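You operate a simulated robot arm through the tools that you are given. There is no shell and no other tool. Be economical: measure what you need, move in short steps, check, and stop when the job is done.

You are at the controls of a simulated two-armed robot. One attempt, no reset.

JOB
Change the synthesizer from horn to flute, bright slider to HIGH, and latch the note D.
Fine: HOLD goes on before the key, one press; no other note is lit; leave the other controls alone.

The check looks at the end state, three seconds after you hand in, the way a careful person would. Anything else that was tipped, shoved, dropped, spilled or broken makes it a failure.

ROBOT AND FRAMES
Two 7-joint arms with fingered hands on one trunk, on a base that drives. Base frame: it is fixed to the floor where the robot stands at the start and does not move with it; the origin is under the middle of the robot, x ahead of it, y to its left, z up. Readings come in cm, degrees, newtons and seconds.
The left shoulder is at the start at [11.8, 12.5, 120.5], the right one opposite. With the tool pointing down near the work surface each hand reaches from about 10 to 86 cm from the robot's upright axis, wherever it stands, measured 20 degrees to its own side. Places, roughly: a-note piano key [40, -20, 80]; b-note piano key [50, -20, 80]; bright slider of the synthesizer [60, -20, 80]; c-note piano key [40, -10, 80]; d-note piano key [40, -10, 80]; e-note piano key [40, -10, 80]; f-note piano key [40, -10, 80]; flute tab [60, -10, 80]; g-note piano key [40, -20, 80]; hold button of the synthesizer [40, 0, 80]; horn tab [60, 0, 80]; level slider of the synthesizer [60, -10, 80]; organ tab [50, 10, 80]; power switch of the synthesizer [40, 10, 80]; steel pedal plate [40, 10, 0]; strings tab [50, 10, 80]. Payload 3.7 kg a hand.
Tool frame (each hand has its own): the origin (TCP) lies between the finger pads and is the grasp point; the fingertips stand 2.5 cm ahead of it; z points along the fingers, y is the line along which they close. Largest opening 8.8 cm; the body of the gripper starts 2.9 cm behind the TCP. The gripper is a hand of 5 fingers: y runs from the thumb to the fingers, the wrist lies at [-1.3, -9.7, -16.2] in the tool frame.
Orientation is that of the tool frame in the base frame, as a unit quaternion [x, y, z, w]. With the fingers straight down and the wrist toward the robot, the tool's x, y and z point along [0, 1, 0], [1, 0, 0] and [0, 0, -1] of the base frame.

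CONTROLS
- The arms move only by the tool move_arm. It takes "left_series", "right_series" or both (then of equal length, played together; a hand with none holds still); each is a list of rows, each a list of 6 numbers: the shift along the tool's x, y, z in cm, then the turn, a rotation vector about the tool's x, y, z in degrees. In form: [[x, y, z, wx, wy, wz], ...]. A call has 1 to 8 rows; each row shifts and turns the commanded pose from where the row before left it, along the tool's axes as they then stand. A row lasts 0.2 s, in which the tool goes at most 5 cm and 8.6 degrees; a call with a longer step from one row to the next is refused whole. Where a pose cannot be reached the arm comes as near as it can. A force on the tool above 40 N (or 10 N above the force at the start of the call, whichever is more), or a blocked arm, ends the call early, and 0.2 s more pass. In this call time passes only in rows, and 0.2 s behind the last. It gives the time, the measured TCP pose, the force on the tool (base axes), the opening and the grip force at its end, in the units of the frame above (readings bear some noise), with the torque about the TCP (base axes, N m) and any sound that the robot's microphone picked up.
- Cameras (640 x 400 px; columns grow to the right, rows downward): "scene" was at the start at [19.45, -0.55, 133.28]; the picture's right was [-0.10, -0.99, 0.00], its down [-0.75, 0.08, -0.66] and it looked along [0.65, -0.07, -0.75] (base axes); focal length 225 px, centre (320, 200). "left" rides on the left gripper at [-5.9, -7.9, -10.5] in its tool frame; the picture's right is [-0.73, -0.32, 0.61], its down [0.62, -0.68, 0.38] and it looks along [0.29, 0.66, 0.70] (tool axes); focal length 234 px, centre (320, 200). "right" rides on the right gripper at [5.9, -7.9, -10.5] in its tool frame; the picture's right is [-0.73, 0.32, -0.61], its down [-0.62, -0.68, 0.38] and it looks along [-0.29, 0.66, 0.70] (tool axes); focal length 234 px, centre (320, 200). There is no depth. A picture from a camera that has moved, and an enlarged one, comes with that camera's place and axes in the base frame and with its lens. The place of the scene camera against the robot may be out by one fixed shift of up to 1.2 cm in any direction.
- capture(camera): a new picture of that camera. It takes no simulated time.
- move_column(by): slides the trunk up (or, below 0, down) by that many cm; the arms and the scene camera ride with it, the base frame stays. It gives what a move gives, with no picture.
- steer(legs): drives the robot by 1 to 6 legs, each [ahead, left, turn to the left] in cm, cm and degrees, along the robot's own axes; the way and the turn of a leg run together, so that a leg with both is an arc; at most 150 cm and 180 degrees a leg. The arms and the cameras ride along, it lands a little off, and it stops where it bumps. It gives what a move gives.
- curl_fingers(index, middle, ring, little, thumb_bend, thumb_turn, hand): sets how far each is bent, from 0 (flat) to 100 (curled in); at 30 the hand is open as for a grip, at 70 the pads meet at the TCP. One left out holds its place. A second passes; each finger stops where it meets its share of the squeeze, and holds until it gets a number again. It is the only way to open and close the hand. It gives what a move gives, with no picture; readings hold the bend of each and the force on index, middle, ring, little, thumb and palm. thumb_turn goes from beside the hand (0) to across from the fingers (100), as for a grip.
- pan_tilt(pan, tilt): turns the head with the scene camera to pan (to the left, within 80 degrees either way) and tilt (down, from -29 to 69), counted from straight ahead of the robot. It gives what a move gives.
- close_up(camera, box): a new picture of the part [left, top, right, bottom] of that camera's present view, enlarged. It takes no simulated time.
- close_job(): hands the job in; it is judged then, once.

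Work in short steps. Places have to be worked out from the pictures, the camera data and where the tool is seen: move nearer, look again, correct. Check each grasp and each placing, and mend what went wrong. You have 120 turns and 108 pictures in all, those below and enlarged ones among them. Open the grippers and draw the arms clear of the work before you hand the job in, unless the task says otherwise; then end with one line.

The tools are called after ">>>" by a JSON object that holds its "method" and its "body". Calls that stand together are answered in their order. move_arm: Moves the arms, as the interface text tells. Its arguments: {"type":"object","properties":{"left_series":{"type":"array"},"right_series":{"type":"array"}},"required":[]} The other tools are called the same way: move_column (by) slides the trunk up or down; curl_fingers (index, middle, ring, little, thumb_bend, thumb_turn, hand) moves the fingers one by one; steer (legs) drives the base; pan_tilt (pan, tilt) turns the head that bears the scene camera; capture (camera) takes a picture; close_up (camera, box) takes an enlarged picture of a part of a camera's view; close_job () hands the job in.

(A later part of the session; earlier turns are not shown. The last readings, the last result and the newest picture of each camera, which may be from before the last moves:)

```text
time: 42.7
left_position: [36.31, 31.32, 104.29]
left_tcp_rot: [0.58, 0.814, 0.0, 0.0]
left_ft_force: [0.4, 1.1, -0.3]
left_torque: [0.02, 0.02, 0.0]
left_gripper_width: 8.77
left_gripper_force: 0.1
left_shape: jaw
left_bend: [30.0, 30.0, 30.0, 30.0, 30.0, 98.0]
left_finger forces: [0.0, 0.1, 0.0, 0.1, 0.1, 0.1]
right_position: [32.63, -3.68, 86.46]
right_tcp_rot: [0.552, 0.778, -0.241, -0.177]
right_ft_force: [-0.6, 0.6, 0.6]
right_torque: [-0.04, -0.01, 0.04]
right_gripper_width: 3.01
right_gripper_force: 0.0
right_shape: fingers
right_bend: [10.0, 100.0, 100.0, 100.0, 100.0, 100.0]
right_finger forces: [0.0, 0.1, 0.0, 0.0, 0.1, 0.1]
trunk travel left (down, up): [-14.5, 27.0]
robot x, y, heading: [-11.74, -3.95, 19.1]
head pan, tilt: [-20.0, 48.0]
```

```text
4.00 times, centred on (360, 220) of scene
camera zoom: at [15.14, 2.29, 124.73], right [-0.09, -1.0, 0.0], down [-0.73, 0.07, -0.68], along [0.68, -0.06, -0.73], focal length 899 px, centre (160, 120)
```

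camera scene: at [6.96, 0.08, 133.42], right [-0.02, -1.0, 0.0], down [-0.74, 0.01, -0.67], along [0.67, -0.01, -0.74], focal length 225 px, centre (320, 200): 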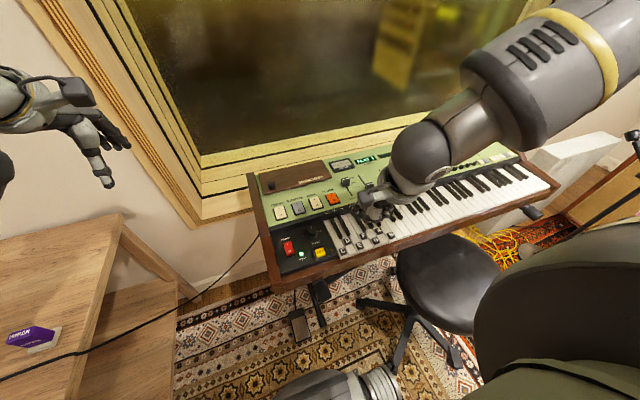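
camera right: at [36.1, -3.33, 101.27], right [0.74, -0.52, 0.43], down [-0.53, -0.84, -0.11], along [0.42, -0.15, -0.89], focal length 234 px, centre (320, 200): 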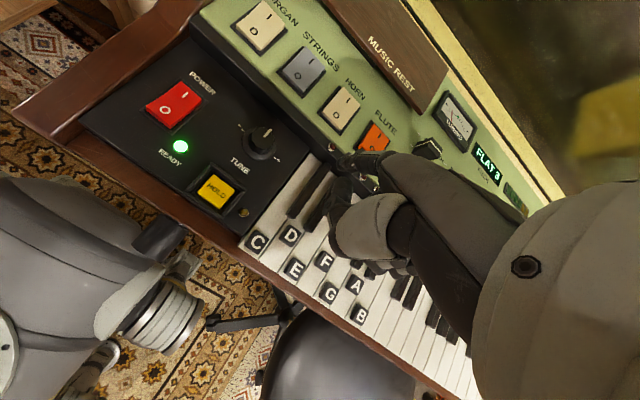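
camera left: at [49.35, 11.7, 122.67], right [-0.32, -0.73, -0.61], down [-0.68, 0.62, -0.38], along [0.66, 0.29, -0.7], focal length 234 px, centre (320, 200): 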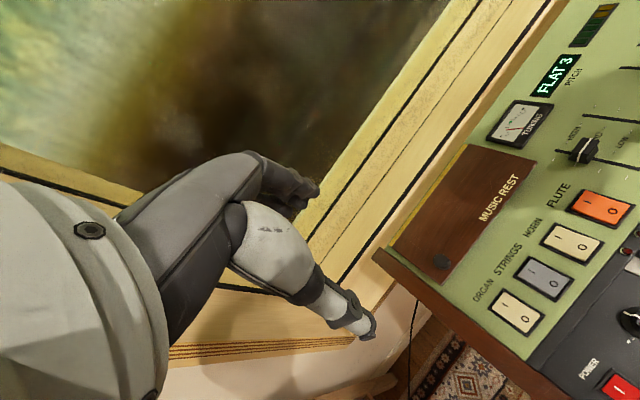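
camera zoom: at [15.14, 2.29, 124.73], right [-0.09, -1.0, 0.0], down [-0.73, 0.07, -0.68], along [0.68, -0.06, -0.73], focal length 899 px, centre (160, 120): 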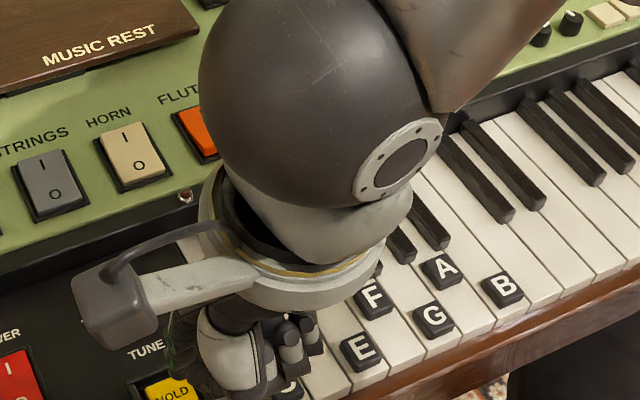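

HOLD stays lit after release. Next the D key: its label is around (41.5, -8.4). I rise 3 cm and move over it.

>>> {"method": "move_arm", "body": {"right_series": [[0, -1.72, -2.46, 0, 0, 0], [-4.13, 0.52, -0.37, 0, 0, 0], [-4.13, 0.52, -0.37, 0, 0, 0]]}}

>>> {"method": "close_up", "body": {"camera": "right", "box": [180, 60, 440, 240]}}

>>> {"method": "close_up", "body": {"camera": "scene", "box": [280, 190, 440, 290]}}

```text
time: 43.5
left_position: [36.19, 31.08, 104.29]
left_tcp_rot: [0.581, 0.814, 0.0, 0.0]
left_ft_force: [1.0, -0.8, -0.8]
left_torque: [0.02, 0.0, -0.01]
left_gripper_width: 8.75
left_gripper_force: 0.1
left_shape: jaw
left_bend: [30.0, 30.0, 30.0, 30.0, 30.0, 98.0]
left_finger forces: [0.1, 0.0, 0.0, 0.0, 0.0, 0.1]
right_position: [36.63, -11.07, 89.29]
right_tcp_rot: [0.552, 0.778, -0.242, -0.177]
right_ft_force: [-0.3, -0.3, 0.9]
right_torque: [0.01, -0.02, -0.02]
right_gripper_width: 3.0
right_gripper_force: 0.0
right_shape: fingers
right_bend: [10.0, 100.0, 100.0, 100.0, 100.0, 100.0]
right_finger forces: [0.0, 0.0, 0.0, 0.0, 0.0, 0.0]
trunk travel left (down, up): [-14.5, 27.0]
robot x, y, heading: [-11.87, -4.08, 19.3]
head pan, tilt: [-20.0, 48.0]
```

```text
2.22 times, centred on (310, 150) of right
camera zoom: at [34.37, -6.01, 102.53], right [0.82, -0.49, 0.31], down [-0.53, -0.84, 0.07], along [0.22, -0.22, -0.95], focal length 520 px, centre (342, 311)
```

zoom: 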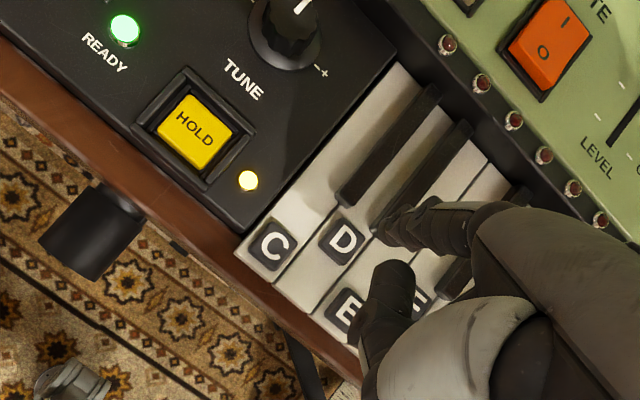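

```text
4.00 times, centred on (360, 240) of scene
camera zoom: at [15.03, 1.56, 124.73], right [-0.18, -0.98, 0.0], down [-0.72, 0.13, -0.68], along [0.67, -0.12, -0.73], focal length 899 px, centre (160, 40)
```

zoom: 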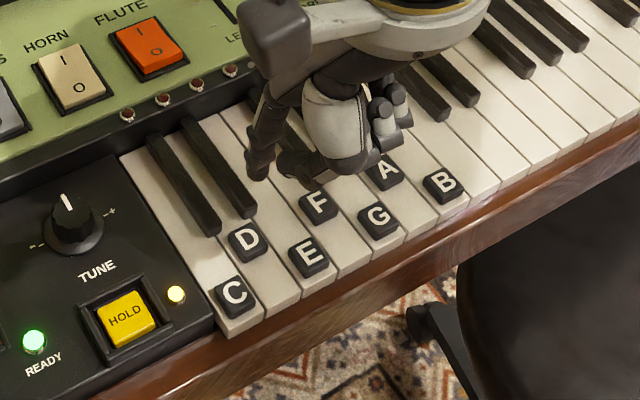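

Both views put the tip directly above the D tile, about 7 cm up. I nudge 0.3 cm forward and descend 5 cm.

>>> {"method": "move_arm", "body": {"right_series": [[-0.11, -0.25, 0.17, 0, 0, 0], [0, 1.43, 2.05, 0, 0, 0], [0, 1.43, 2.05, 0, 0, 0]]}}

>>> {"method": "close_up", "body": {"camera": "right", "box": [220, 80, 420, 230]}}

>>> {"method": "close_up", "body": {"camera": "scene", "box": [300, 210, 400, 280]}}

```text
time: 44.3
left_position: [36.28, 31.1, 104.19]
left_tcp_rot: [0.58, 0.815, -0.001, 0.0]
left_ft_force: [-0.1, -0.2, -1.1]
left_torque: [0.0, -0.02, 0.04]
left_gripper_width: 8.75
left_gripper_force: 0.0
left_shape: jaw
left_bend: [30.0, 30.0, 30.0, 30.0, 30.0, 98.0]
left_finger forces: [0.0, 0.1, 0.1, 0.0, 0.0, 0.0]
right_position: [36.44, -11.18, 84.28]
right_tcp_rot: [0.553, 0.777, -0.242, -0.178]
right_ft_force: [0.0, -0.3, -0.1]
right_torque: [-0.04, 0.0, 0.01]
right_gripper_width: 2.97
right_gripper_force: 0.1
right_shape: fingers
right_bend: [10.0, 100.0, 100.0, 100.0, 100.0, 100.0]
right_finger forces: [0.0, 0.0, 0.0, 0.0, 0.1, 0.0]
trunk travel left (down, up): [-14.5, 27.0]
robot x, y, heading: [-12.08, -3.99, 19.2]
head pan, tilt: [-20.0, 48.0]
```

```text
2.67 times, centred on (320, 155) of right
camera zoom: at [34.05, -6.03, 97.43], right [0.82, -0.49, 0.31], down [-0.53, -0.84, 0.07], along [0.22, -0.22, -0.95], focal length 624 px, centre (320, 320)
```

zoom: 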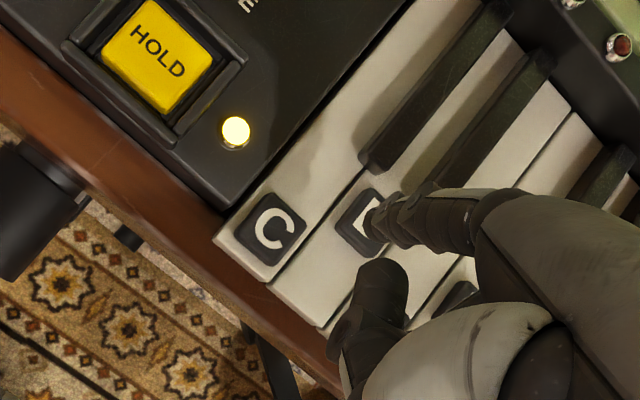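

```text
5.71 times, centred on (350, 245) of scene
camera zoom: at [15.25, 2.71, 124.7], right [-0.04, -1.0, 0.0], down [-0.73, 0.03, -0.68], along [0.68, -0.03, -0.73], focal length 1284 px, centre (149, -57)
```

zoom: 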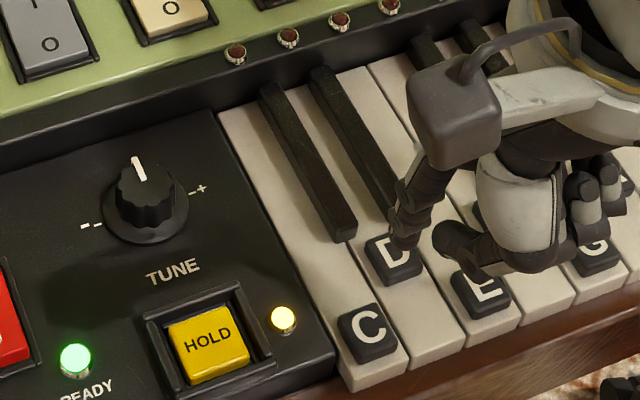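

The tip is on line with the D tile, about 2 cm above it and clear of the black keys. I press down gently.

>>> {"method": "move_arm", "body": {"right_series": [[0, 0.5, 0.74, 0, 0, 0], [0, 0.4, 0.58, 0, 0, 0], [0, 0.17, 0.25, 0, 0, 0], [0, 0.17, 0.25, 0, 0, 0]]}}

>>> {"method": "close_up", "body": {"camera": "scene", "box": [300, 210, 400, 280]}}

```text
time: 45.3
left_position: [36.27, 31.2, 104.14]
left_tcp_rot: [0.581, 0.814, 0.0, 0.0]
left_ft_force: [-0.9, -0.3, 0.7]
left_torque: [0.03, 0.03, 0.0]
left_gripper_width: 8.79
left_gripper_force: 0.1
left_shape: jaw
left_bend: [30.0, 30.0, 30.0, 30.0, 30.0, 98.0]
left_finger forces: [0.0, 0.1, 0.1, 0.1, 0.0, 0.0]
right_position: [36.34, -11.12, 82.1]
right_tcp_rot: [0.552, 0.778, -0.242, -0.177]
right_ft_force: [0.1, -1.0, 0.5]
right_torque: [0.03, 0.02, 0.01]
right_gripper_width: 2.99
right_gripper_force: 0.1
right_shape: fingers
right_bend: [10.0, 100.0, 100.0, 100.0, 100.0, 100.0]
right_finger forces: [0.0, 0.1, 0.0, 0.1, 0.0, 0.0]
trunk travel left (down, up): [-14.5, 27.0]
robot x, y, heading: [-12.04, -3.99, 19.0]
head pan, tilt: [-20.0, 48.0]
```

```text
5.71 times, centred on (350, 245) of scene
camera zoom: at [15.19, 3.01, 124.66], right [0.0, -1.0, 0.0], down [-0.74, 0.0, -0.68], along [0.68, 0.0, -0.74], focal length 1284 px, centre (149, -57)
```

zoom: 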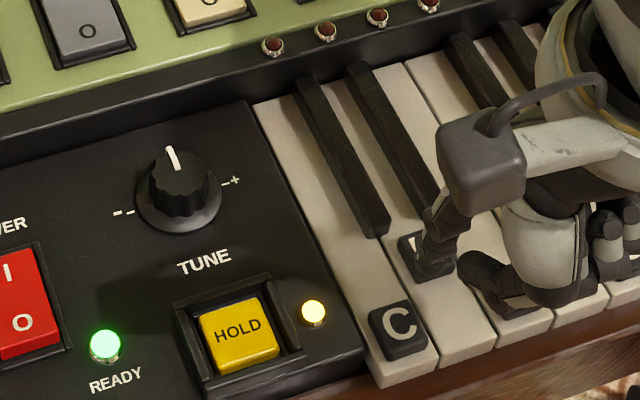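

The tip is over the D tile, not touching yet. Continuing in small steps.

>>> {"method": "move_arm", "body": {"right_series": [[0, 0.14, 0.2, 0, 0, 0], [0, 0.14, 0.2, 0, 0, 0], [0, 0.14, 0.2, 0, 0, 0]]}}

>>> {"method": "close_up", "body": {"camera": "scene", "box": [300, 200, 420, 280]}}

```text
time: 46.1
left_position: [36.21, 31.19, 104.14]
left_tcp_rot: [0.581, 0.814, 0.0, -0.001]
left_ft_force: [0.0, 0.9, -0.1]
left_torque: [0.04, 0.01, -0.01]
left_gripper_width: 8.75
left_gripper_force: 0.0
left_shape: jaw
left_bend: [30.0, 30.0, 30.0, 30.0, 30.0, 98.0]
left_finger forces: [0.0, 0.0, 0.0, 0.1, 0.1, 0.0]
right_position: [36.24, -11.14, 81.52]
right_tcp_rot: [0.553, 0.778, -0.241, -0.177]
right_ft_force: [-0.2, 0.8, 0.5]
right_torque: [-0.01, -0.01, 0.0]
right_gripper_width: 3.0
right_gripper_force: 0.0
right_shape: fingers
right_bend: [10.0, 100.0, 100.0, 100.0, 100.0, 100.0]
right_finger forces: [0.4, 0.0, 0.0, 0.0, 0.1, 0.1]
trunk travel left (down, up): [-14.5, 27.0]
robot x, y, heading: [-12.29, -4.07, 19.2]
head pan, tilt: [-20.0, 48.0]
```

```text
5.00 times, centred on (360, 240) of scene
camera zoom: at [15.18, 3.01, 124.66], right [0.0, -1.0, 0.0], down [-0.74, 0.0, -0.68], along [0.68, 0.0, -0.74], focal length 1124 px, centre (120, 0)
```

zoom: 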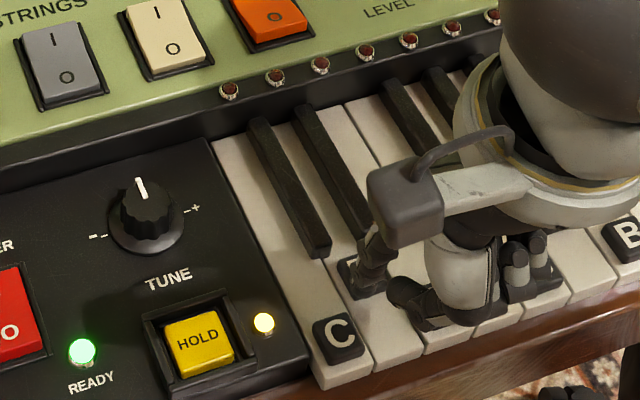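

Light contact begins (0.4 N). Pressing on.

>>> {"method": "move_arm", "body": {"right_series": [[0, 0.12, 0.16, 0, 0, 0], [0, 0.12, 0.16, 0, 0, 0], [0, 0.12, 0.16, 0, 0, 0]]}}

>>> {"method": "close_up", "body": {"camera": "scene", "box": [300, 200, 420, 280]}}

```text
time: 46.9
left_position: [36.33, 31.14, 104.28]
left_tcp_rot: [0.58, 0.815, 0.0, 0.0]
left_ft_force: [0.1, 0.2, -0.2]
left_torque: [0.03, 0.0, 0.02]
left_gripper_width: 8.77
left_gripper_force: 0.1
left_shape: jaw
left_bend: [30.0, 30.0, 30.0, 30.0, 30.0, 98.0]
left_finger forces: [0.0, 0.1, 0.0, 0.1, 0.0, 0.0]
right_position: [36.32, -11.16, 80.85]
right_tcp_rot: [0.554, 0.777, -0.242, -0.178]
right_ft_force: [-0.3, 0.1, 1.0]
right_torque: [0.05, -0.03, 0.0]
right_gripper_width: 2.97
right_gripper_force: 0.5
right_shape: fingers
right_bend: [10.0, 100.0, 100.0, 100.0, 100.0, 100.0]
right_finger forces: [0.9, 0.0, 0.0, 0.0, 0.0, 0.1]
trunk travel left (down, up): [-14.5, 27.0]
robot x, y, heading: [-11.9, -4.0, 18.8]
head pan, tilt: [-20.0, 48.0]
heard: click
```

```text
5.00 times, centred on (360, 240) of scene
camera zoom: at [15.18, 3.01, 124.66], right [0.0, -1.0, 0.0], down [-0.74, 0.0, -0.68], along [0.68, 0.0, -0.74], focal length 1124 px, centre (120, 0)
```

zoom: 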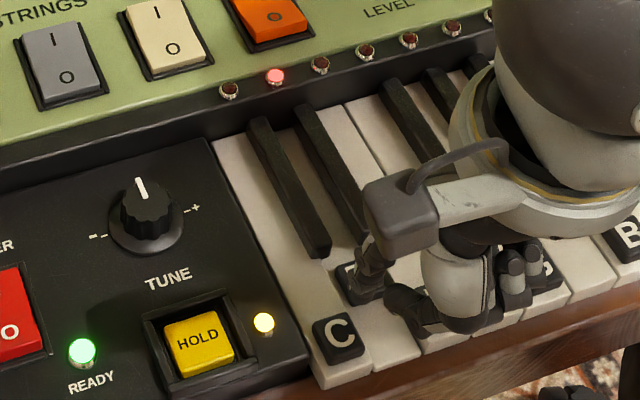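

Click heard and the second LED (D) is lit. I lift straight up well clear and check that it latches.

>>> {"method": "move_arm", "body": {"right_series": [[0, -0.57, -0.82, 0, 0, 0], [0, -1.15, -1.64, 0, 0, 0], [0, -2.3, -3.28, 0, 0, 0], [0, -2.3, -3.28, 0, 0, 0]]}}

>>> {"method": "close_up", "body": {"camera": "scene", "box": [280, 180, 440, 280]}}

>>> {"method": "close_up", "body": {"camera": "right", "box": [140, 0, 460, 220]}}

```text
time: 47.9
left_position: [36.24, 31.16, 104.19]
left_tcp_rot: [0.58, 0.815, -0.001, 0.0]
left_ft_force: [0.5, -0.8, 0.3]
left_torque: [0.02, 0.01, 0.0]
left_gripper_width: 8.76
left_gripper_force: 0.0
left_shape: jaw
left_bend: [30.0, 30.0, 30.0, 30.0, 30.0, 98.0]
left_finger forces: [0.1, 0.0, 0.0, 0.0, 0.0, 0.0]
right_position: [36.11, -11.12, 91.79]
right_tcp_rot: [0.552, 0.778, -0.243, -0.178]
right_ft_force: [-0.4, -0.4, 0.0]
right_torque: [0.01, 0.0, -0.01]
right_gripper_width: 2.99
right_gripper_force: 0.0
right_shape: fingers
right_bend: [10.0, 100.0, 100.0, 100.0, 100.0, 100.0]
right_finger forces: [0.0, 0.1, 0.0, 0.0, 0.0, 0.1]
trunk travel left (down, up): [-14.5, 27.0]
robot x, y, heading: [-11.67, -4.24, 19.1]
head pan, tilt: [-20.0, 48.0]
```

```text
4.00 times, centred on (360, 230) of scene
camera zoom: at [15.03, 1.68, 124.74], right [-0.17, -0.99, 0.0], down [-0.72, 0.12, -0.68], along [0.67, -0.12, -0.73], focal length 899 px, centre (160, 80)
```

zoom: 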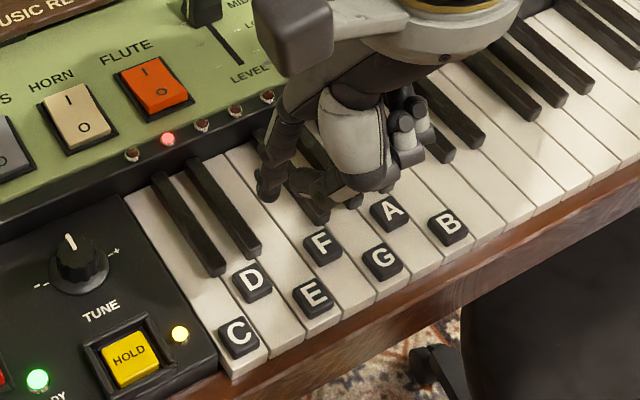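

```text
1.82 times, centred on (300, 110) of right
camera zoom: at [33.85, -5.95, 105.01], right [0.82, -0.49, 0.31], down [-0.53, -0.84, 0.07], along [0.22, -0.22, -0.95], focal length 426 px, centre (356, 364)
```

zoom: 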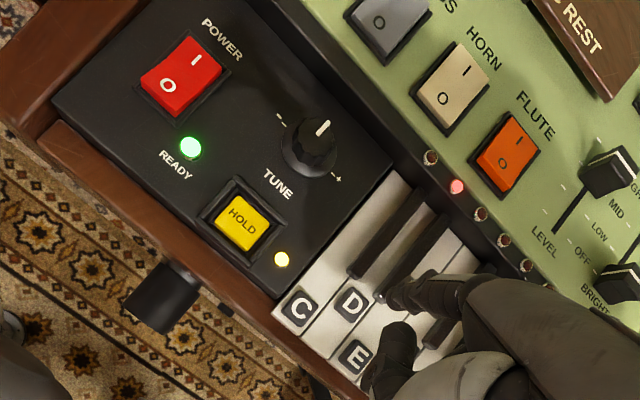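

D is latched with only its LED lit, HOLD on, flute on, horn off. Now the bright slider: I move the tip to just in front of its knob, 8 cm above the panel.

>>> {"method": "move_arm", "body": {"right_series": [[-3.08, 2.21, -1.55, 0, 0, 0], [-3.08, 2.21, -1.55, 0, 0, 0], [-3.08, 2.21, -1.55, 0, 0, 0], [-3.08, 2.21, -1.55, 0, 0, 0], [-3.08, 2.21, -1.55, 0, 0, 0]]}}

>>> {"method": "close_up", "body": {"camera": "right", "box": [180, 60, 440, 240]}}

>>> {"method": "close_up", "body": {"camera": "scene", "box": [300, 130, 460, 230]}}

```text
time: 49.1
left_position: [36.41, 31.1, 104.07]
left_tcp_rot: [0.581, 0.814, 0.0, -0.001]
left_ft_force: [-0.3, 0.0, -0.6]
left_torque: [0.0, -0.05, -0.06]
left_gripper_width: 8.75
left_gripper_force: 0.0
left_shape: jaw
left_bend: [30.0, 30.0, 30.0, 30.0, 30.0, 98.0]
left_finger forces: [0.1, 0.0, 0.1, 0.0, 0.0, 0.0]
right_position: [54.19, -21.28, 91.83]
right_tcp_rot: [0.552, 0.778, -0.241, -0.178]
right_ft_force: [0.1, -0.6, -0.6]
right_torque: [-0.01, -0.01, -0.03]
right_gripper_width: 3.0
right_gripper_force: 0.1
right_shape: fingers
right_bend: [10.0, 100.0, 100.0, 100.0, 100.0, 100.0]
right_finger forces: [0.1, 0.1, 0.0, 0.0, 0.0, 0.0]
trunk travel left (down, up): [-14.5, 27.0]
robot x, y, heading: [-11.8, -4.29, 19.1]
head pan, tilt: [-20.0, 48.0]
```

```text
2.22 times, centred on (310, 150) of right
camera zoom: at [51.95, -16.12, 104.98], right [0.82, -0.49, 0.31], down [-0.53, -0.84, 0.07], along [0.22, -0.22, -0.95], focal length 520 px, centre (342, 311)
```

zoom: 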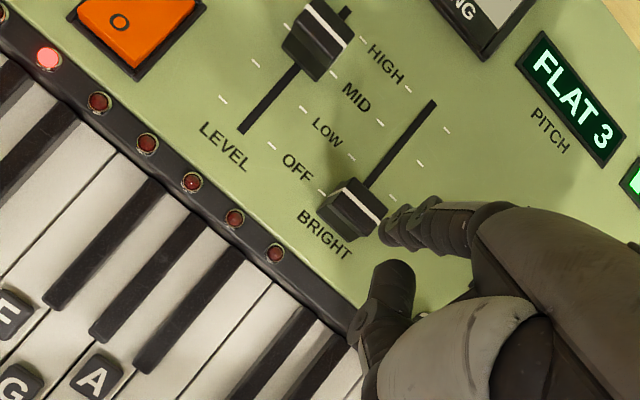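

```text
4.00 times, centred on (380, 180) of scene
camera zoom: at [15.26, 2.56, 124.7], right [-0.06, -1.0, 0.0], down [-0.73, 0.04, -0.68], along [0.68, -0.04, -0.73], focal length 899 px, centre (80, 280)
```

zoom: 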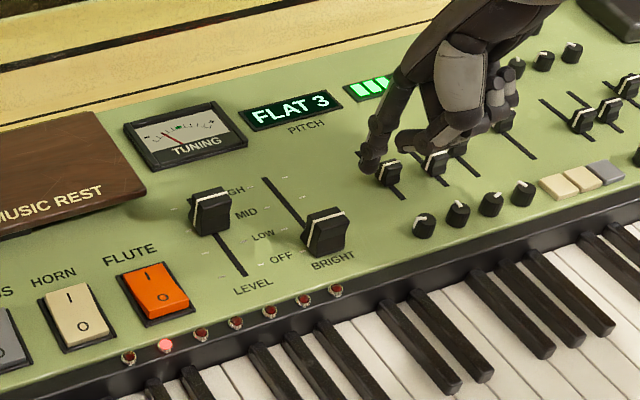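

Knob centre is ≈ (60.8, -17.7) and the HIGH mark ≈ (67.8, -15.4), so a 7.4 cm push. I shift slightly so the tip is centred in front of the knob and descend 5.5 cm.

>>> {"method": "move_arm", "body": {"right_series": [[0.36, -0.53, 0.37, 0, 0, 0], [0, 1.57, 2.25, 0, 0, 0], [0, 1.57, 2.25, 0, 0, 0]]}}

>>> {"method": "close_up", "body": {"camera": "right", "box": [220, 80, 420, 230]}}

>>> {"method": "close_up", "body": {"camera": "scene", "box": [340, 160, 420, 215]}}

```text
time: 49.9
left_position: [36.27, 31.14, 104.24]
left_tcp_rot: [0.582, 0.814, -0.001, -0.001]
left_ft_force: [-1.3, -0.3, 0.4]
left_torque: [0.01, -0.02, 0.0]
left_gripper_width: 8.76
left_gripper_force: 0.1
left_shape: jaw
left_bend: [30.0, 30.0, 30.0, 30.0, 30.0, 98.0]
left_finger forces: [0.0, 0.0, 0.1, 0.0, 0.0, 0.0]
right_position: [53.51, -21.2, 86.15]
right_tcp_rot: [0.552, 0.778, -0.242, -0.177]
right_ft_force: [0.0, 0.0, 0.4]
right_torque: [0.03, 0.01, -0.01]
right_gripper_width: 3.0
right_gripper_force: 0.1
right_shape: fingers
right_bend: [10.0, 100.0, 100.0, 100.0, 100.0, 100.0]
right_finger forces: [0.0, 0.0, 0.0, 0.0, 0.0, 0.0]
trunk travel left (down, up): [-14.5, 27.0]
robot x, y, heading: [-12.11, -3.95, 18.9]
head pan, tilt: [-20.0, 48.0]
```

```text
2.67 times, centred on (320, 155) of right
camera zoom: at [51.09, -16.03, 99.46], right [0.82, -0.49, 0.31], down [-0.53, -0.84, 0.07], along [0.22, -0.22, -0.95], focal length 624 px, centre (320, 320)
```

zoom: 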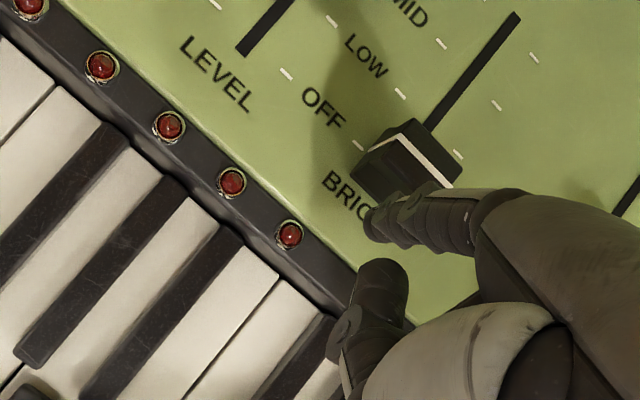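

```text
7.27 times, centred on (380, 188) of scene
camera zoom: at [15.22, 3.01, 124.65], right [0.0, -1.0, 0.0], down [-0.74, 0.0, -0.68], along [0.68, 0.0, -0.74], focal length 1634 px, centre (-116, 291)
```

zoom: 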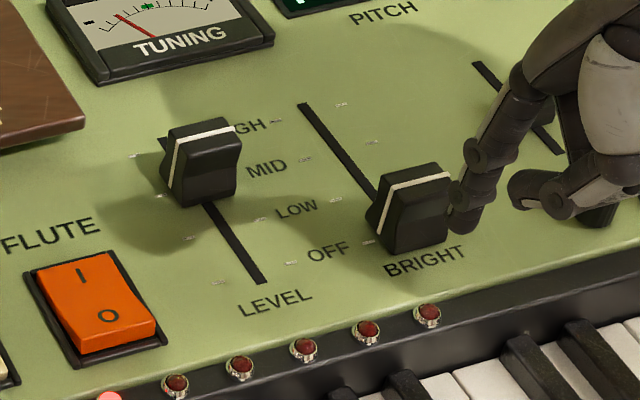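

Scene view suggests the tip is a bit right of the knob's centreline. I shift 0.6 cm left, lower 1 cm, and look again.

>>> {"method": "move_arm", "body": {"right_series": [[0.6, 0, 0, 0, 0, 0], [0, 0.57, 0.82, 0, 0, 0]]}}

>>> {"method": "close_up", "body": {"camera": "right", "box": [220, 80, 420, 230]}}

>>> {"method": "close_up", "body": {"camera": "scene", "box": [350, 170, 410, 210]}}

```text
time: 50.5
left_position: [36.45, 31.16, 104.18]
left_tcp_rot: [0.581, 0.814, 0.0, 0.0]
left_ft_force: [-0.2, -0.4, 0.0]
left_torque: [0.01, 0.0, 0.01]
left_gripper_width: 8.76
left_gripper_force: 0.0
left_shape: jaw
left_bend: [30.0, 30.0, 30.0, 30.0, 30.0, 98.0]
left_finger forces: [0.0, 0.0, 0.0, 0.1, 0.1, 0.0]
right_position: [53.14, -20.55, 85.25]
right_tcp_rot: [0.553, 0.778, -0.241, -0.178]
right_ft_force: [0.4, -0.8, -0.4]
right_torque: [-0.01, -0.03, -0.01]
right_gripper_width: 2.99
right_gripper_force: 0.0
right_shape: fingers
right_bend: [10.0, 100.0, 100.0, 100.0, 100.0, 100.0]
right_finger forces: [0.1, 0.1, 0.0, 0.0, 0.0, 0.0]
trunk travel left (down, up): [-14.5, 27.0]
robot x, y, heading: [-11.92, -4.36, 18.7]
head pan, tilt: [-20.0, 48.0]
```

```text
2.67 times, centred on (320, 155) of right
camera zoom: at [50.91, -15.53, 98.52], right [0.82, -0.49, 0.31], down [-0.53, -0.84, 0.07], along [0.22, -0.22, -0.95], focal length 624 px, centre (320, 320)
```

zoom: 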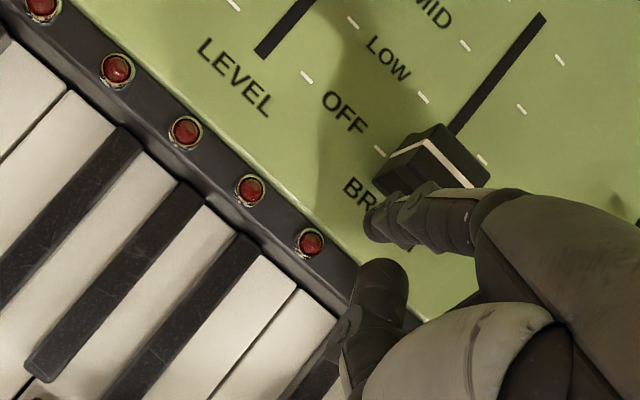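

```text
10.00 times, centred on (380, 190) of scene
camera zoom: at [15.21, 3.01, 124.65], right [0.0, -1.0, 0.0], down [-0.74, 0.0, -0.68], along [0.68, 0.0, -0.74], focal length 2247 px, centre (-280, 300)
```

zoom: 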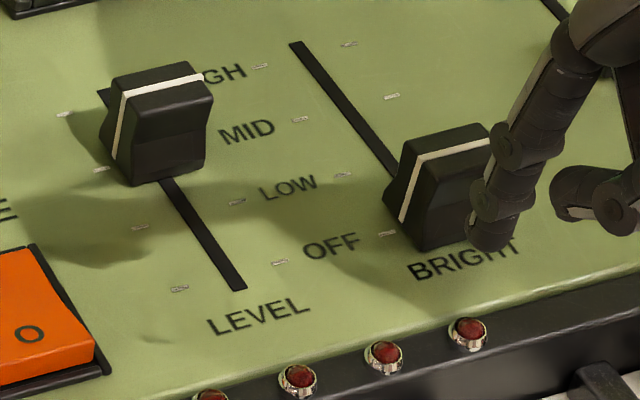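

Nearly centred. Another 0.3 cm left and about 1 cm lower, watching for contact with the panel.

>>> {"method": "move_arm", "body": {"right_series": [[0.3, 0.23, 0.33, 0, 0, 0], [0, 0.17, 0.25, 0, 0, 0], [0, 0.17, 0.25, 0, 0, 0]]}}

>>> {"method": "close_up", "body": {"camera": "scene", "box": [350, 170, 410, 210]}}

```text
time: 51.3
left_position: [36.33, 31.23, 104.19]
left_tcp_rot: [0.58, 0.814, 0.0, 0.0]
left_ft_force: [-0.5, 0.7, -0.2]
left_torque: [0.02, -0.03, -0.03]
left_gripper_width: 8.76
left_gripper_force: 0.0
left_shape: jaw
left_bend: [30.0, 30.0, 30.0, 30.0, 30.0, 98.0]
left_finger forces: [0.1, 0.0, 0.0, 0.0, 0.1, 0.1]
right_position: [53.14, -20.37, 84.21]
right_tcp_rot: [0.553, 0.777, -0.243, -0.178]
right_ft_force: [0.2, 0.9, -0.1]
right_torque: [-0.02, 0.0, -0.01]
right_gripper_width: 3.01
right_gripper_force: 0.0
right_shape: fingers
right_bend: [10.0, 100.0, 100.0, 100.0, 100.0, 100.0]
right_finger forces: [0.0, 0.0, 0.0, 0.0, 0.1, 0.1]
trunk travel left (down, up): [-14.5, 27.0]
robot x, y, heading: [-11.82, -4.11, 18.8]
head pan, tilt: [-20.0, 48.0]
```

```text
10.00 times, centred on (380, 190) of scene
camera zoom: at [15.19, 3.02, 124.66], right [0.0, -1.0, 0.0], down [-0.74, 0.0, -0.68], along [0.68, 0.0, -0.74], focal length 2247 px, centre (-280, 300)
```

zoom: 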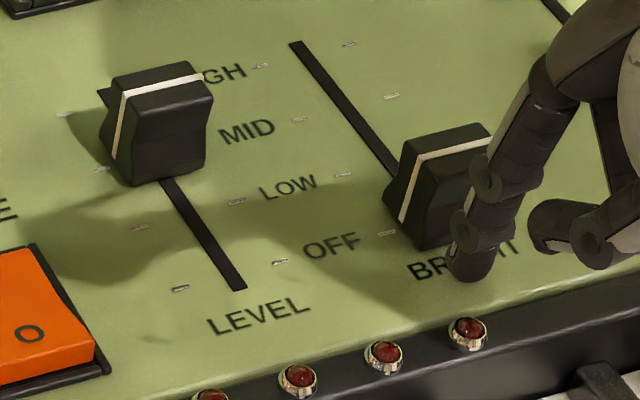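

The tip is low, centred and in front of the knob. I push toward the back along the track in 0.6 cm rows.

>>> {"method": "move_arm", "body": {"right_series": [[-0.01, 0.49, -0.344, 0, 0, 0], [-0.01, 0.49, -0.344, 0, 0, 0], [-0.01, 0.49, -0.344, 0, 0, 0], [-0.01, 0.49, -0.344, 0, 0, 0], [-0.01, 0.49, -0.344, 0, 0, 0]]}}

>>> {"method": "close_up", "body": {"camera": "scene", "box": [350, 160, 410, 210]}}

>>> {"method": "close_up", "body": {"camera": "right", "box": [220, 80, 420, 230]}}

```text
time: 52.5
left_position: [36.32, 31.18, 104.19]
left_tcp_rot: [0.581, 0.814, 0.0, 0.0]
left_ft_force: [-0.1, 0.2, 0.3]
left_torque: [0.0, -0.01, 0.02]
left_gripper_width: 8.77
left_gripper_force: 0.1
left_shape: jaw
left_bend: [30.0, 30.0, 30.0, 30.0, 30.0, 98.0]
left_finger forces: [0.0, 0.0, 0.1, 0.0, 0.0, 0.1]
right_position: [56.06, -19.65, 84.25]
right_tcp_rot: [0.552, 0.778, -0.242, -0.177]
right_ft_force: [-1.2, 0.4, 0.3]
right_torque: [0.0, 0.03, 0.03]
right_gripper_width: 2.97
right_gripper_force: 0.6
right_shape: fingers
right_bend: [10.0, 100.0, 100.0, 100.0, 100.0, 100.0]
right_finger forces: [0.6, 0.1, 0.0, 0.0, 0.0, 0.0]
trunk travel left (down, up): [-14.5, 27.0]
robot x, y, heading: [-12.42, -4.03, 19.1]
head pan, tilt: [-20.0, 48.0]
```

```text
8.00 times, centred on (380, 185) of scene
camera zoom: at [15.19, 3.02, 124.66], right [0.0, -1.0, 0.0], down [-0.74, 0.0, -0.68], along [0.68, 0.0, -0.74], focal length 1798 px, centre (-160, 320)
```

zoom: 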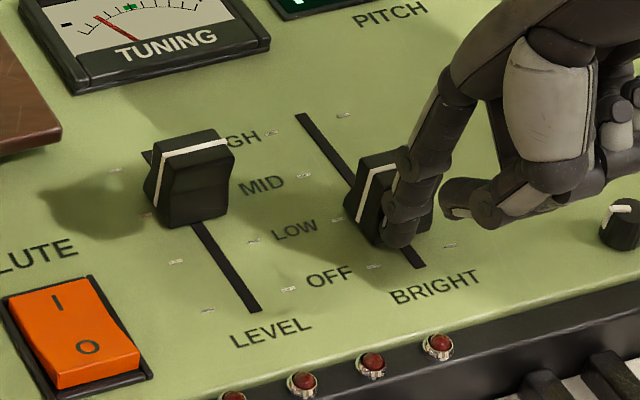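

```text
2.67 times, centred on (320, 155) of right
camera zoom: at [53.66, -14.37, 97.46], right [0.82, -0.49, 0.31], down [-0.53, -0.84, 0.07], along [0.22, -0.22, -0.95], focal length 624 px, centre (320, 320)
```

zoom: 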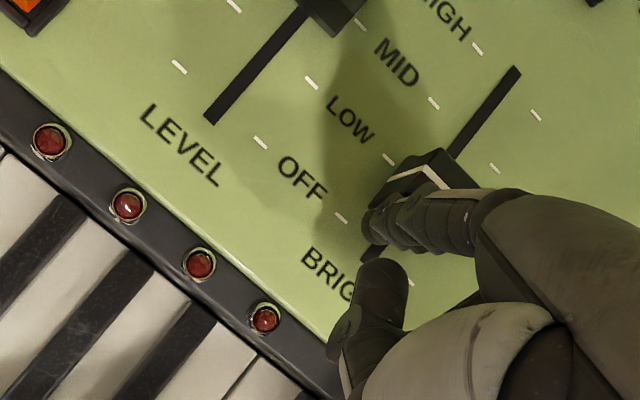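

The knob slides nicely, now near LOW. I push another 4 cm.

>>> {"method": "move_arm", "body": {"right_series": [[-0.01, 0.49, -0.344, 0, 0, 0], [-0.01, 0.49, -0.344, 0, 0, 0], [-0.01, 0.49, -0.344, 0, 0, 0], [-0.01, 0.49, -0.344, 0, 0, 0], [-0.01, 0.49, -0.344, 0, 0, 0], [-0.01, 0.49, -0.344, 0, 0, 0], [-0.01, 0.33, -0.23, 0, 0, 0]]}}

>>> {"method": "close_up", "body": {"camera": "scene", "box": [350, 150, 410, 200]}}

>>> {"method": "close_up", "body": {"camera": "right", "box": [220, 80, 420, 230]}}

```text
time: 54.1
left_position: [36.32, 31.25, 104.18]
left_tcp_rot: [0.581, 0.814, 0.0, 0.0]
left_ft_force: [-0.7, 0.5, -0.4]
left_torque: [0.01, 0.0, -0.03]
left_gripper_width: 8.78
left_gripper_force: 0.1
left_shape: jaw
left_bend: [30.0, 30.0, 30.0, 30.0, 30.0, 98.0]
left_finger forces: [0.0, 0.0, 0.0, 0.1, 0.0, 0.1]
right_position: [59.67, -18.16, 84.32]
right_tcp_rot: [0.552, 0.778, -0.242, -0.178]
right_ft_force: [-0.6, 0.6, 0.3]
right_torque: [-0.01, 0.01, 0.01]
right_gripper_width: 2.93
right_gripper_force: 0.2
right_shape: fingers
right_bend: [10.0, 100.0, 100.0, 100.0, 100.0, 100.0]
right_finger forces: [0.4, 0.0, 0.0, 0.0, 0.0, 0.0]
trunk travel left (down, up): [-14.5, 27.0]
robot x, y, heading: [-11.65, -4.2, 18.7]
head pan, tilt: [-20.0, 48.0]
```

```text
8.00 times, centred on (380, 175) of scene
camera zoom: at [15.18, 3.02, 124.66], right [0.0, -1.0, 0.0], down [-0.74, 0.0, -0.68], along [0.68, 0.0, -0.74], focal length 1798 px, centre (-160, 400)
```

zoom: 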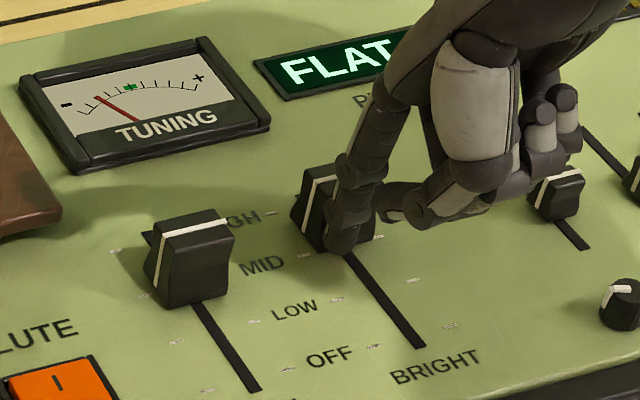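

```text
2.67 times, centred on (320, 155) of right
camera zoom: at [57.37, -13.04, 97.5], right [0.82, -0.49, 0.31], down [-0.53, -0.84, 0.07], along [0.23, -0.22, -0.95], focal length 624 px, centre (320, 320)
```

zoom: 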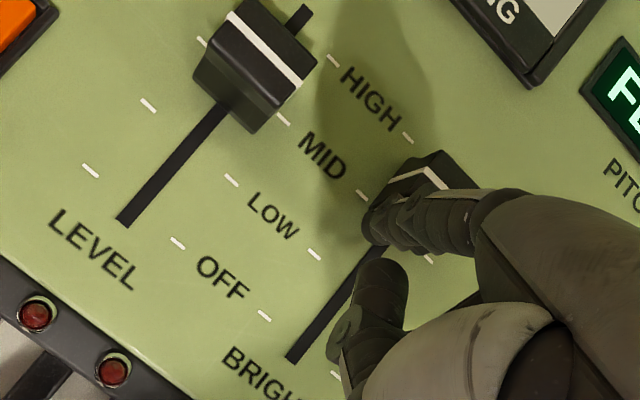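

The knob is between MID and HIGH, about 0.8–1 cm to go. I push on gently, watching the force for the end stop.

>>> {"method": "move_arm", "body": {"right_series": [[0, 0.25, -0.172, 0, 0, 0], [0, 0.25, -0.172, 0, 0, 0]]}}

>>> {"method": "close_up", "body": {"camera": "scene", "box": [350, 150, 410, 200]}}

>>> {"method": "close_up", "body": {"camera": "right", "box": [220, 80, 420, 230]}}

```text
time: 54.7
left_position: [36.32, 31.24, 104.18]
left_tcp_rot: [0.58, 0.814, 0.0, 0.0]
left_ft_force: [0.1, -0.1, -0.5]
left_torque: [0.03, 0.0, -0.01]
left_gripper_width: 8.75
left_gripper_force: 0.0
left_shape: jaw
left_bend: [30.0, 30.0, 30.0, 30.0, 30.0, 98.0]
left_finger forces: [0.0, 0.0, 0.1, 0.0, 0.1, 0.0]
right_position: [60.19, -17.87, 84.25]
right_tcp_rot: [0.553, 0.777, -0.242, -0.178]
right_ft_force: [-1.1, -0.3, -0.5]
right_torque: [-0.01, -0.01, 0.01]
right_gripper_width: 2.96
right_gripper_force: 0.2
right_shape: fingers
right_bend: [10.0, 100.0, 100.0, 100.0, 100.0, 100.0]
right_finger forces: [0.4, 0.1, 0.1, 0.1, 0.0, 0.1]
trunk travel left (down, up): [-14.5, 27.0]
robot x, y, heading: [-11.84, -4.31, 19.0]
head pan, tilt: [-20.0, 48.0]
```

```text
8.00 times, centred on (380, 175) of scene
camera zoom: at [15.18, 3.02, 124.66], right [0.0, -1.0, 0.0], down [-0.74, 0.0, -0.68], along [0.68, 0.0, -0.74], focal length 1798 px, centre (-160, 400)
```

zoom: 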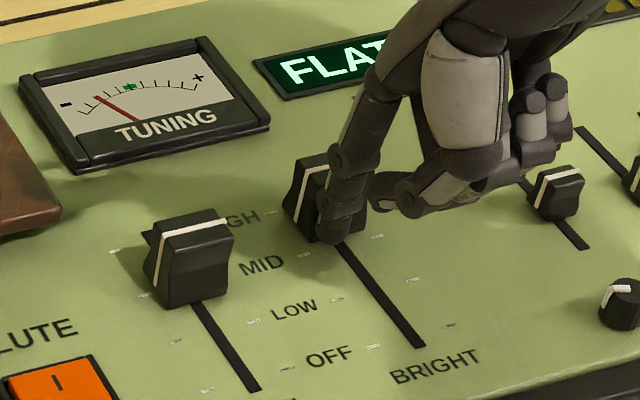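

```text
2.67 times, centred on (320, 155) of right
camera zoom: at [57.96, -12.88, 97.47], right [0.82, -0.49, 0.31], down [-0.53, -0.84, 0.07], along [0.22, -0.22, -0.95], focal length 624 px, centre (320, 320)
```

zoom: 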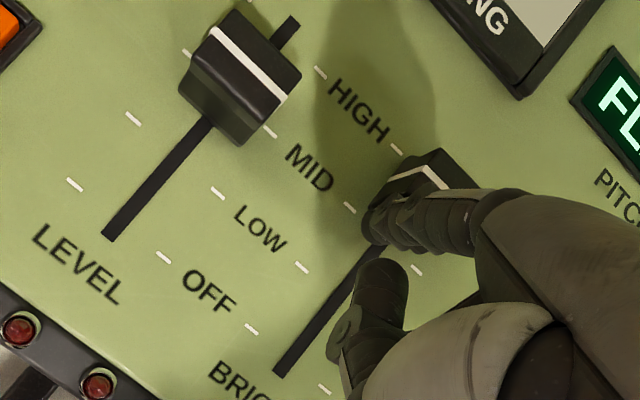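

Still moving freely at about 1 N. I continue in 0.2 cm rows until the end stop resists.

>>> {"method": "move_arm", "body": {"right_series": [[0, 0.2, -0.14, 0, 0, 0], [0, 0.2, -0.14, 0, 0, 0], [0, 0.2, -0.14, 0, 0, 0]]}}

>>> {"method": "close_up", "body": {"camera": "scene", "box": [350, 150, 410, 200]}}

```text
time: 55.5
left_position: [36.3, 31.3, 104.16]
left_tcp_rot: [0.581, 0.814, 0.0, 0.0]
left_ft_force: [-0.3, 0.4, 0.4]
left_torque: [0.04, 0.01, -0.01]
left_gripper_width: 8.77
left_gripper_force: 0.1
left_shape: jaw
left_bend: [30.0, 30.0, 30.0, 30.0, 30.0, 98.0]
left_finger forces: [0.1, 0.1, 0.1, 0.0, 0.1, 0.0]
right_position: [61.0, -17.69, 84.33]
right_tcp_rot: [0.551, 0.778, -0.242, -0.177]
right_ft_force: [-0.5, -0.3, 0.8]
right_torque: [-0.01, 0.03, 0.0]
right_gripper_width: 2.95
right_gripper_force: 0.9
right_shape: fingers
right_bend: [10.0, 100.0, 100.0, 100.0, 100.0, 100.0]
right_finger forces: [0.6, 0.0, 0.0, 0.0, 0.0, 0.2]
trunk travel left (down, up): [-14.5, 27.0]
robot x, y, heading: [-11.73, -4.08, 19.1]
head pan, tilt: [-20.0, 48.0]
```

```text
8.00 times, centred on (380, 175) of scene
camera zoom: at [15.18, 3.01, 124.66], right [0.0, -1.0, 0.0], down [-0.74, 0.0, -0.68], along [0.68, 0.0, -0.74], focal length 1798 px, centre (-160, 400)
```

zoom: 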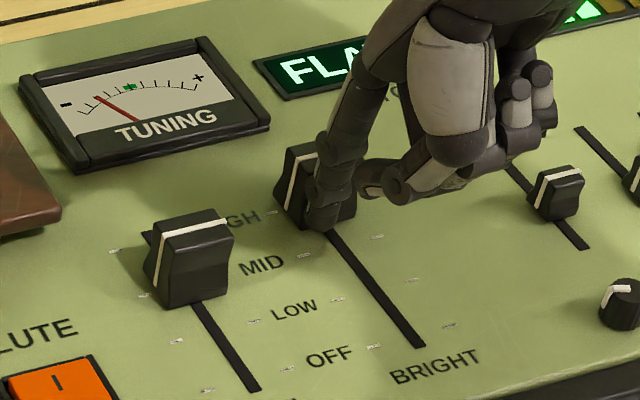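

By comparison with its seat at OFF, about 0.3 cm remains. A bit more.

>>> {"method": "move_arm", "body": {"right_series": [[0, 0.16, -0.115, 0, 0, 0], [0, 0.16, -0.115, 0, 0, 0]]}}

>>> {"method": "close_up", "body": {"camera": "scene", "box": [350, 150, 410, 200]}}

```text
time: 56.1
left_position: [36.32, 31.2, 104.25]
left_tcp_rot: [0.581, 0.814, 0.0, 0.001]
left_ft_force: [0.2, -0.6, -1.2]
left_torque: [-0.03, 0.01, 0.01]
left_gripper_width: 8.77
left_gripper_force: 0.0
left_shape: jaw
left_bend: [30.0, 30.0, 30.0, 30.0, 30.0, 98.0]
left_finger forces: [0.0, 0.0, 0.0, 0.0, 0.0, 0.1]
right_position: [61.33, -17.65, 84.28]
right_tcp_rot: [0.553, 0.777, -0.242, -0.178]
right_ft_force: [-0.4, -0.5, 0.0]
right_torque: [0.0, 0.04, 0.02]
right_gripper_width: 2.97
right_gripper_force: 0.4
right_shape: fingers
right_bend: [10.0, 100.0, 100.0, 100.0, 100.0, 100.0]
right_finger forces: [0.8, 0.0, 0.0, 0.1, 0.0, 0.1]
trunk travel left (down, up): [-14.5, 27.0]
robot x, y, heading: [-12.07, -4.13, 19.3]
head pan, tilt: [-20.0, 48.0]
```

```text
8.00 times, centred on (380, 175) of scene
camera zoom: at [15.18, 3.01, 124.66], right [0.0, -1.0, 0.0], down [-0.74, 0.0, -0.68], along [0.68, 0.0, -0.74], focal length 1798 px, centre (-160, 400)
```

zoom: 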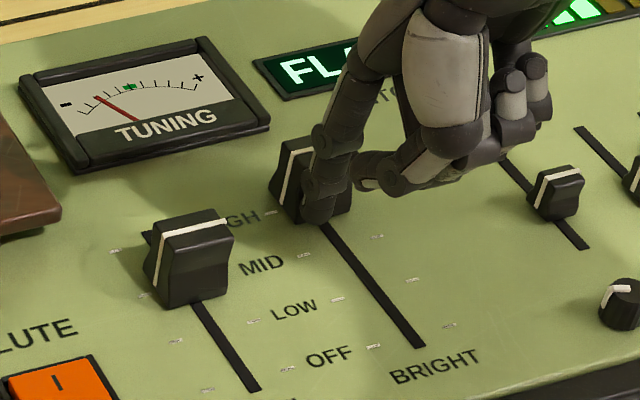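

The knob is now at the HIGH tick. I back the finger off toward the front, lift, and inspect.

>>> {"method": "move_arm", "body": {"right_series": [[0, -0.8, 0.57, 0, 0, 0], [0, -1.43, -2.05, 0, 0, 0], [0, -2.3, -3.28, 0, 0, 0], [-3, -1.15, -1.64, 0, 0, 0], [-4, 0, 0, 0, 0, 0]]}}

>>> {"method": "close_up", "body": {"camera": "scene", "box": [350, 150, 410, 200]}}

>>> {"method": "close_up", "body": {"camera": "right", "box": [200, 20, 440, 200]}}

```text
time: 57.3
left_position: [36.43, 31.14, 104.18]
left_tcp_rot: [0.581, 0.814, 0.0, -0.001]
left_ft_force: [-0.4, 1.2, 0.3]
left_torque: [-0.02, -0.01, -0.01]
left_gripper_width: 8.76
left_gripper_force: 0.1
left_shape: jaw
left_bend: [30.0, 30.0, 30.0, 30.0, 30.0, 98.0]
left_finger forces: [0.1, 0.0, 0.0, 0.0, 0.0, 0.1]
right_position: [62.95, -24.72, 92.64]
right_tcp_rot: [0.552, 0.778, -0.242, -0.178]
right_ft_force: [0.0, -0.3, 0.5]
right_torque: [0.01, 0.0, 0.0]
right_gripper_width: 2.99
right_gripper_force: 0.1
right_shape: fingers
right_bend: [10.0, 100.0, 100.0, 100.0, 100.0, 100.0]
right_finger forces: [0.0, 0.1, 0.0, 0.0, 0.1, 0.1]
trunk travel left (down, up): [-14.5, 27.0]
robot x, y, heading: [-11.96, -4.15, 19.2]
head pan, tilt: [-20.0, 48.0]
```

```text
8.00 times, centred on (380, 175) of scene
camera zoom: at [15.2, 2.26, 124.71], right [-0.09, -1.0, 0.0], down [-0.73, 0.07, -0.68], along [0.68, -0.06, -0.73], focal length 1798 px, centre (-160, 400)
```

zoom: 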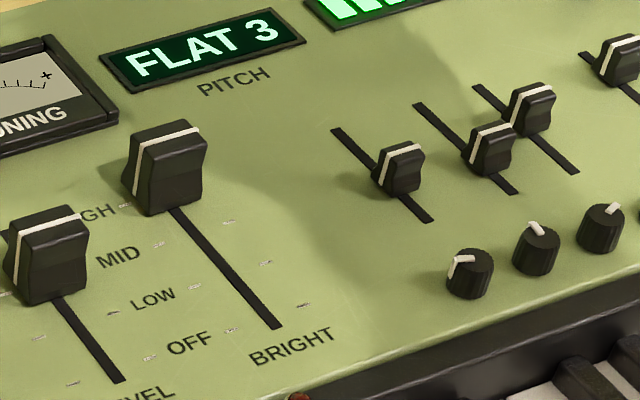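

```text
2.22 times, centred on (320, 110) of right
camera zoom: at [60.54, -19.52, 105.93], right [0.82, -0.49, 0.31], down [-0.53, -0.84, 0.07], along [0.22, -0.22, -0.95], focal length 520 px, centre (320, 400)
```

zoom: 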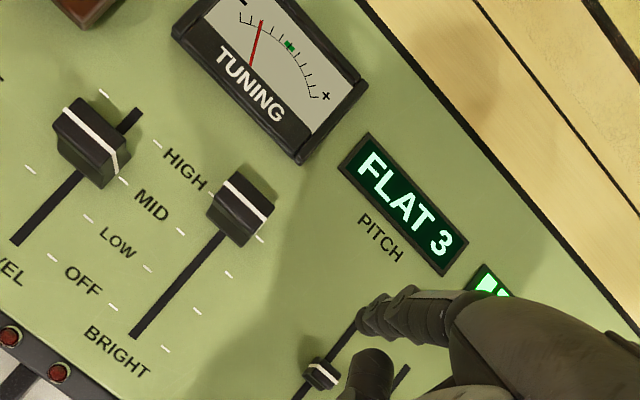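

I enlarge further to judge the knob against the HIGH ticks.

>>> {"method": "close_up", "body": {"camera": "right", "box": [200, 40, 320, 160]}}

>>> {"method": "close_up", "body": {"camera": "scene", "box": [345, 158, 390, 203]}}

```text
3.33 times, centred on (260, 100) of right
camera zoom: at [60.54, -19.52, 105.93], right [0.82, -0.49, 0.31], down [-0.53, -0.84, 0.07], along [0.22, -0.22, -0.95], focal length 781 px, centre (520, 533)
```

zoom: 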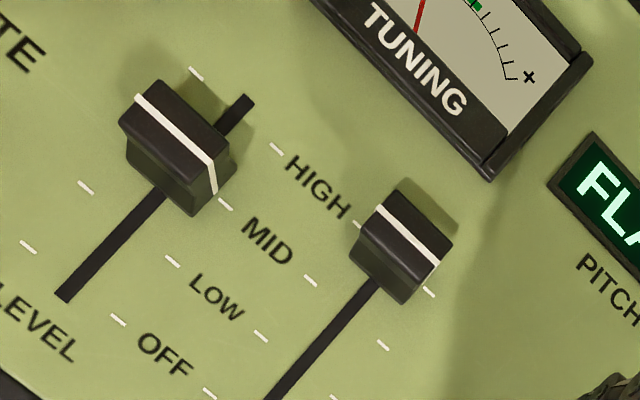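

```text
8.89 times, centred on (368, 180) of scene
camera zoom: at [15.2, 2.26, 124.71], right [-0.09, -1.0, 0.0], down [-0.73, 0.07, -0.68], along [0.68, -0.06, -0.73], focal length 1998 px, centre (-102, 373)
```

zoom: 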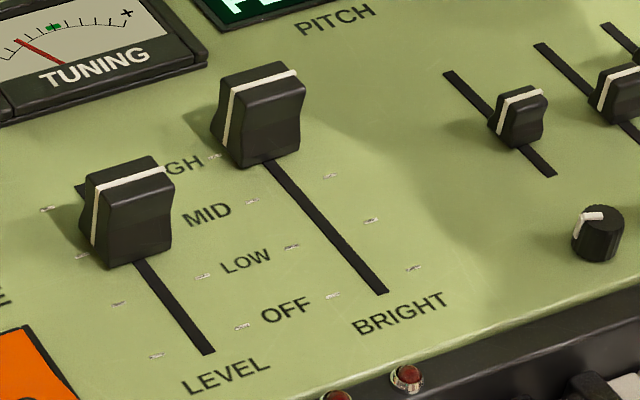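

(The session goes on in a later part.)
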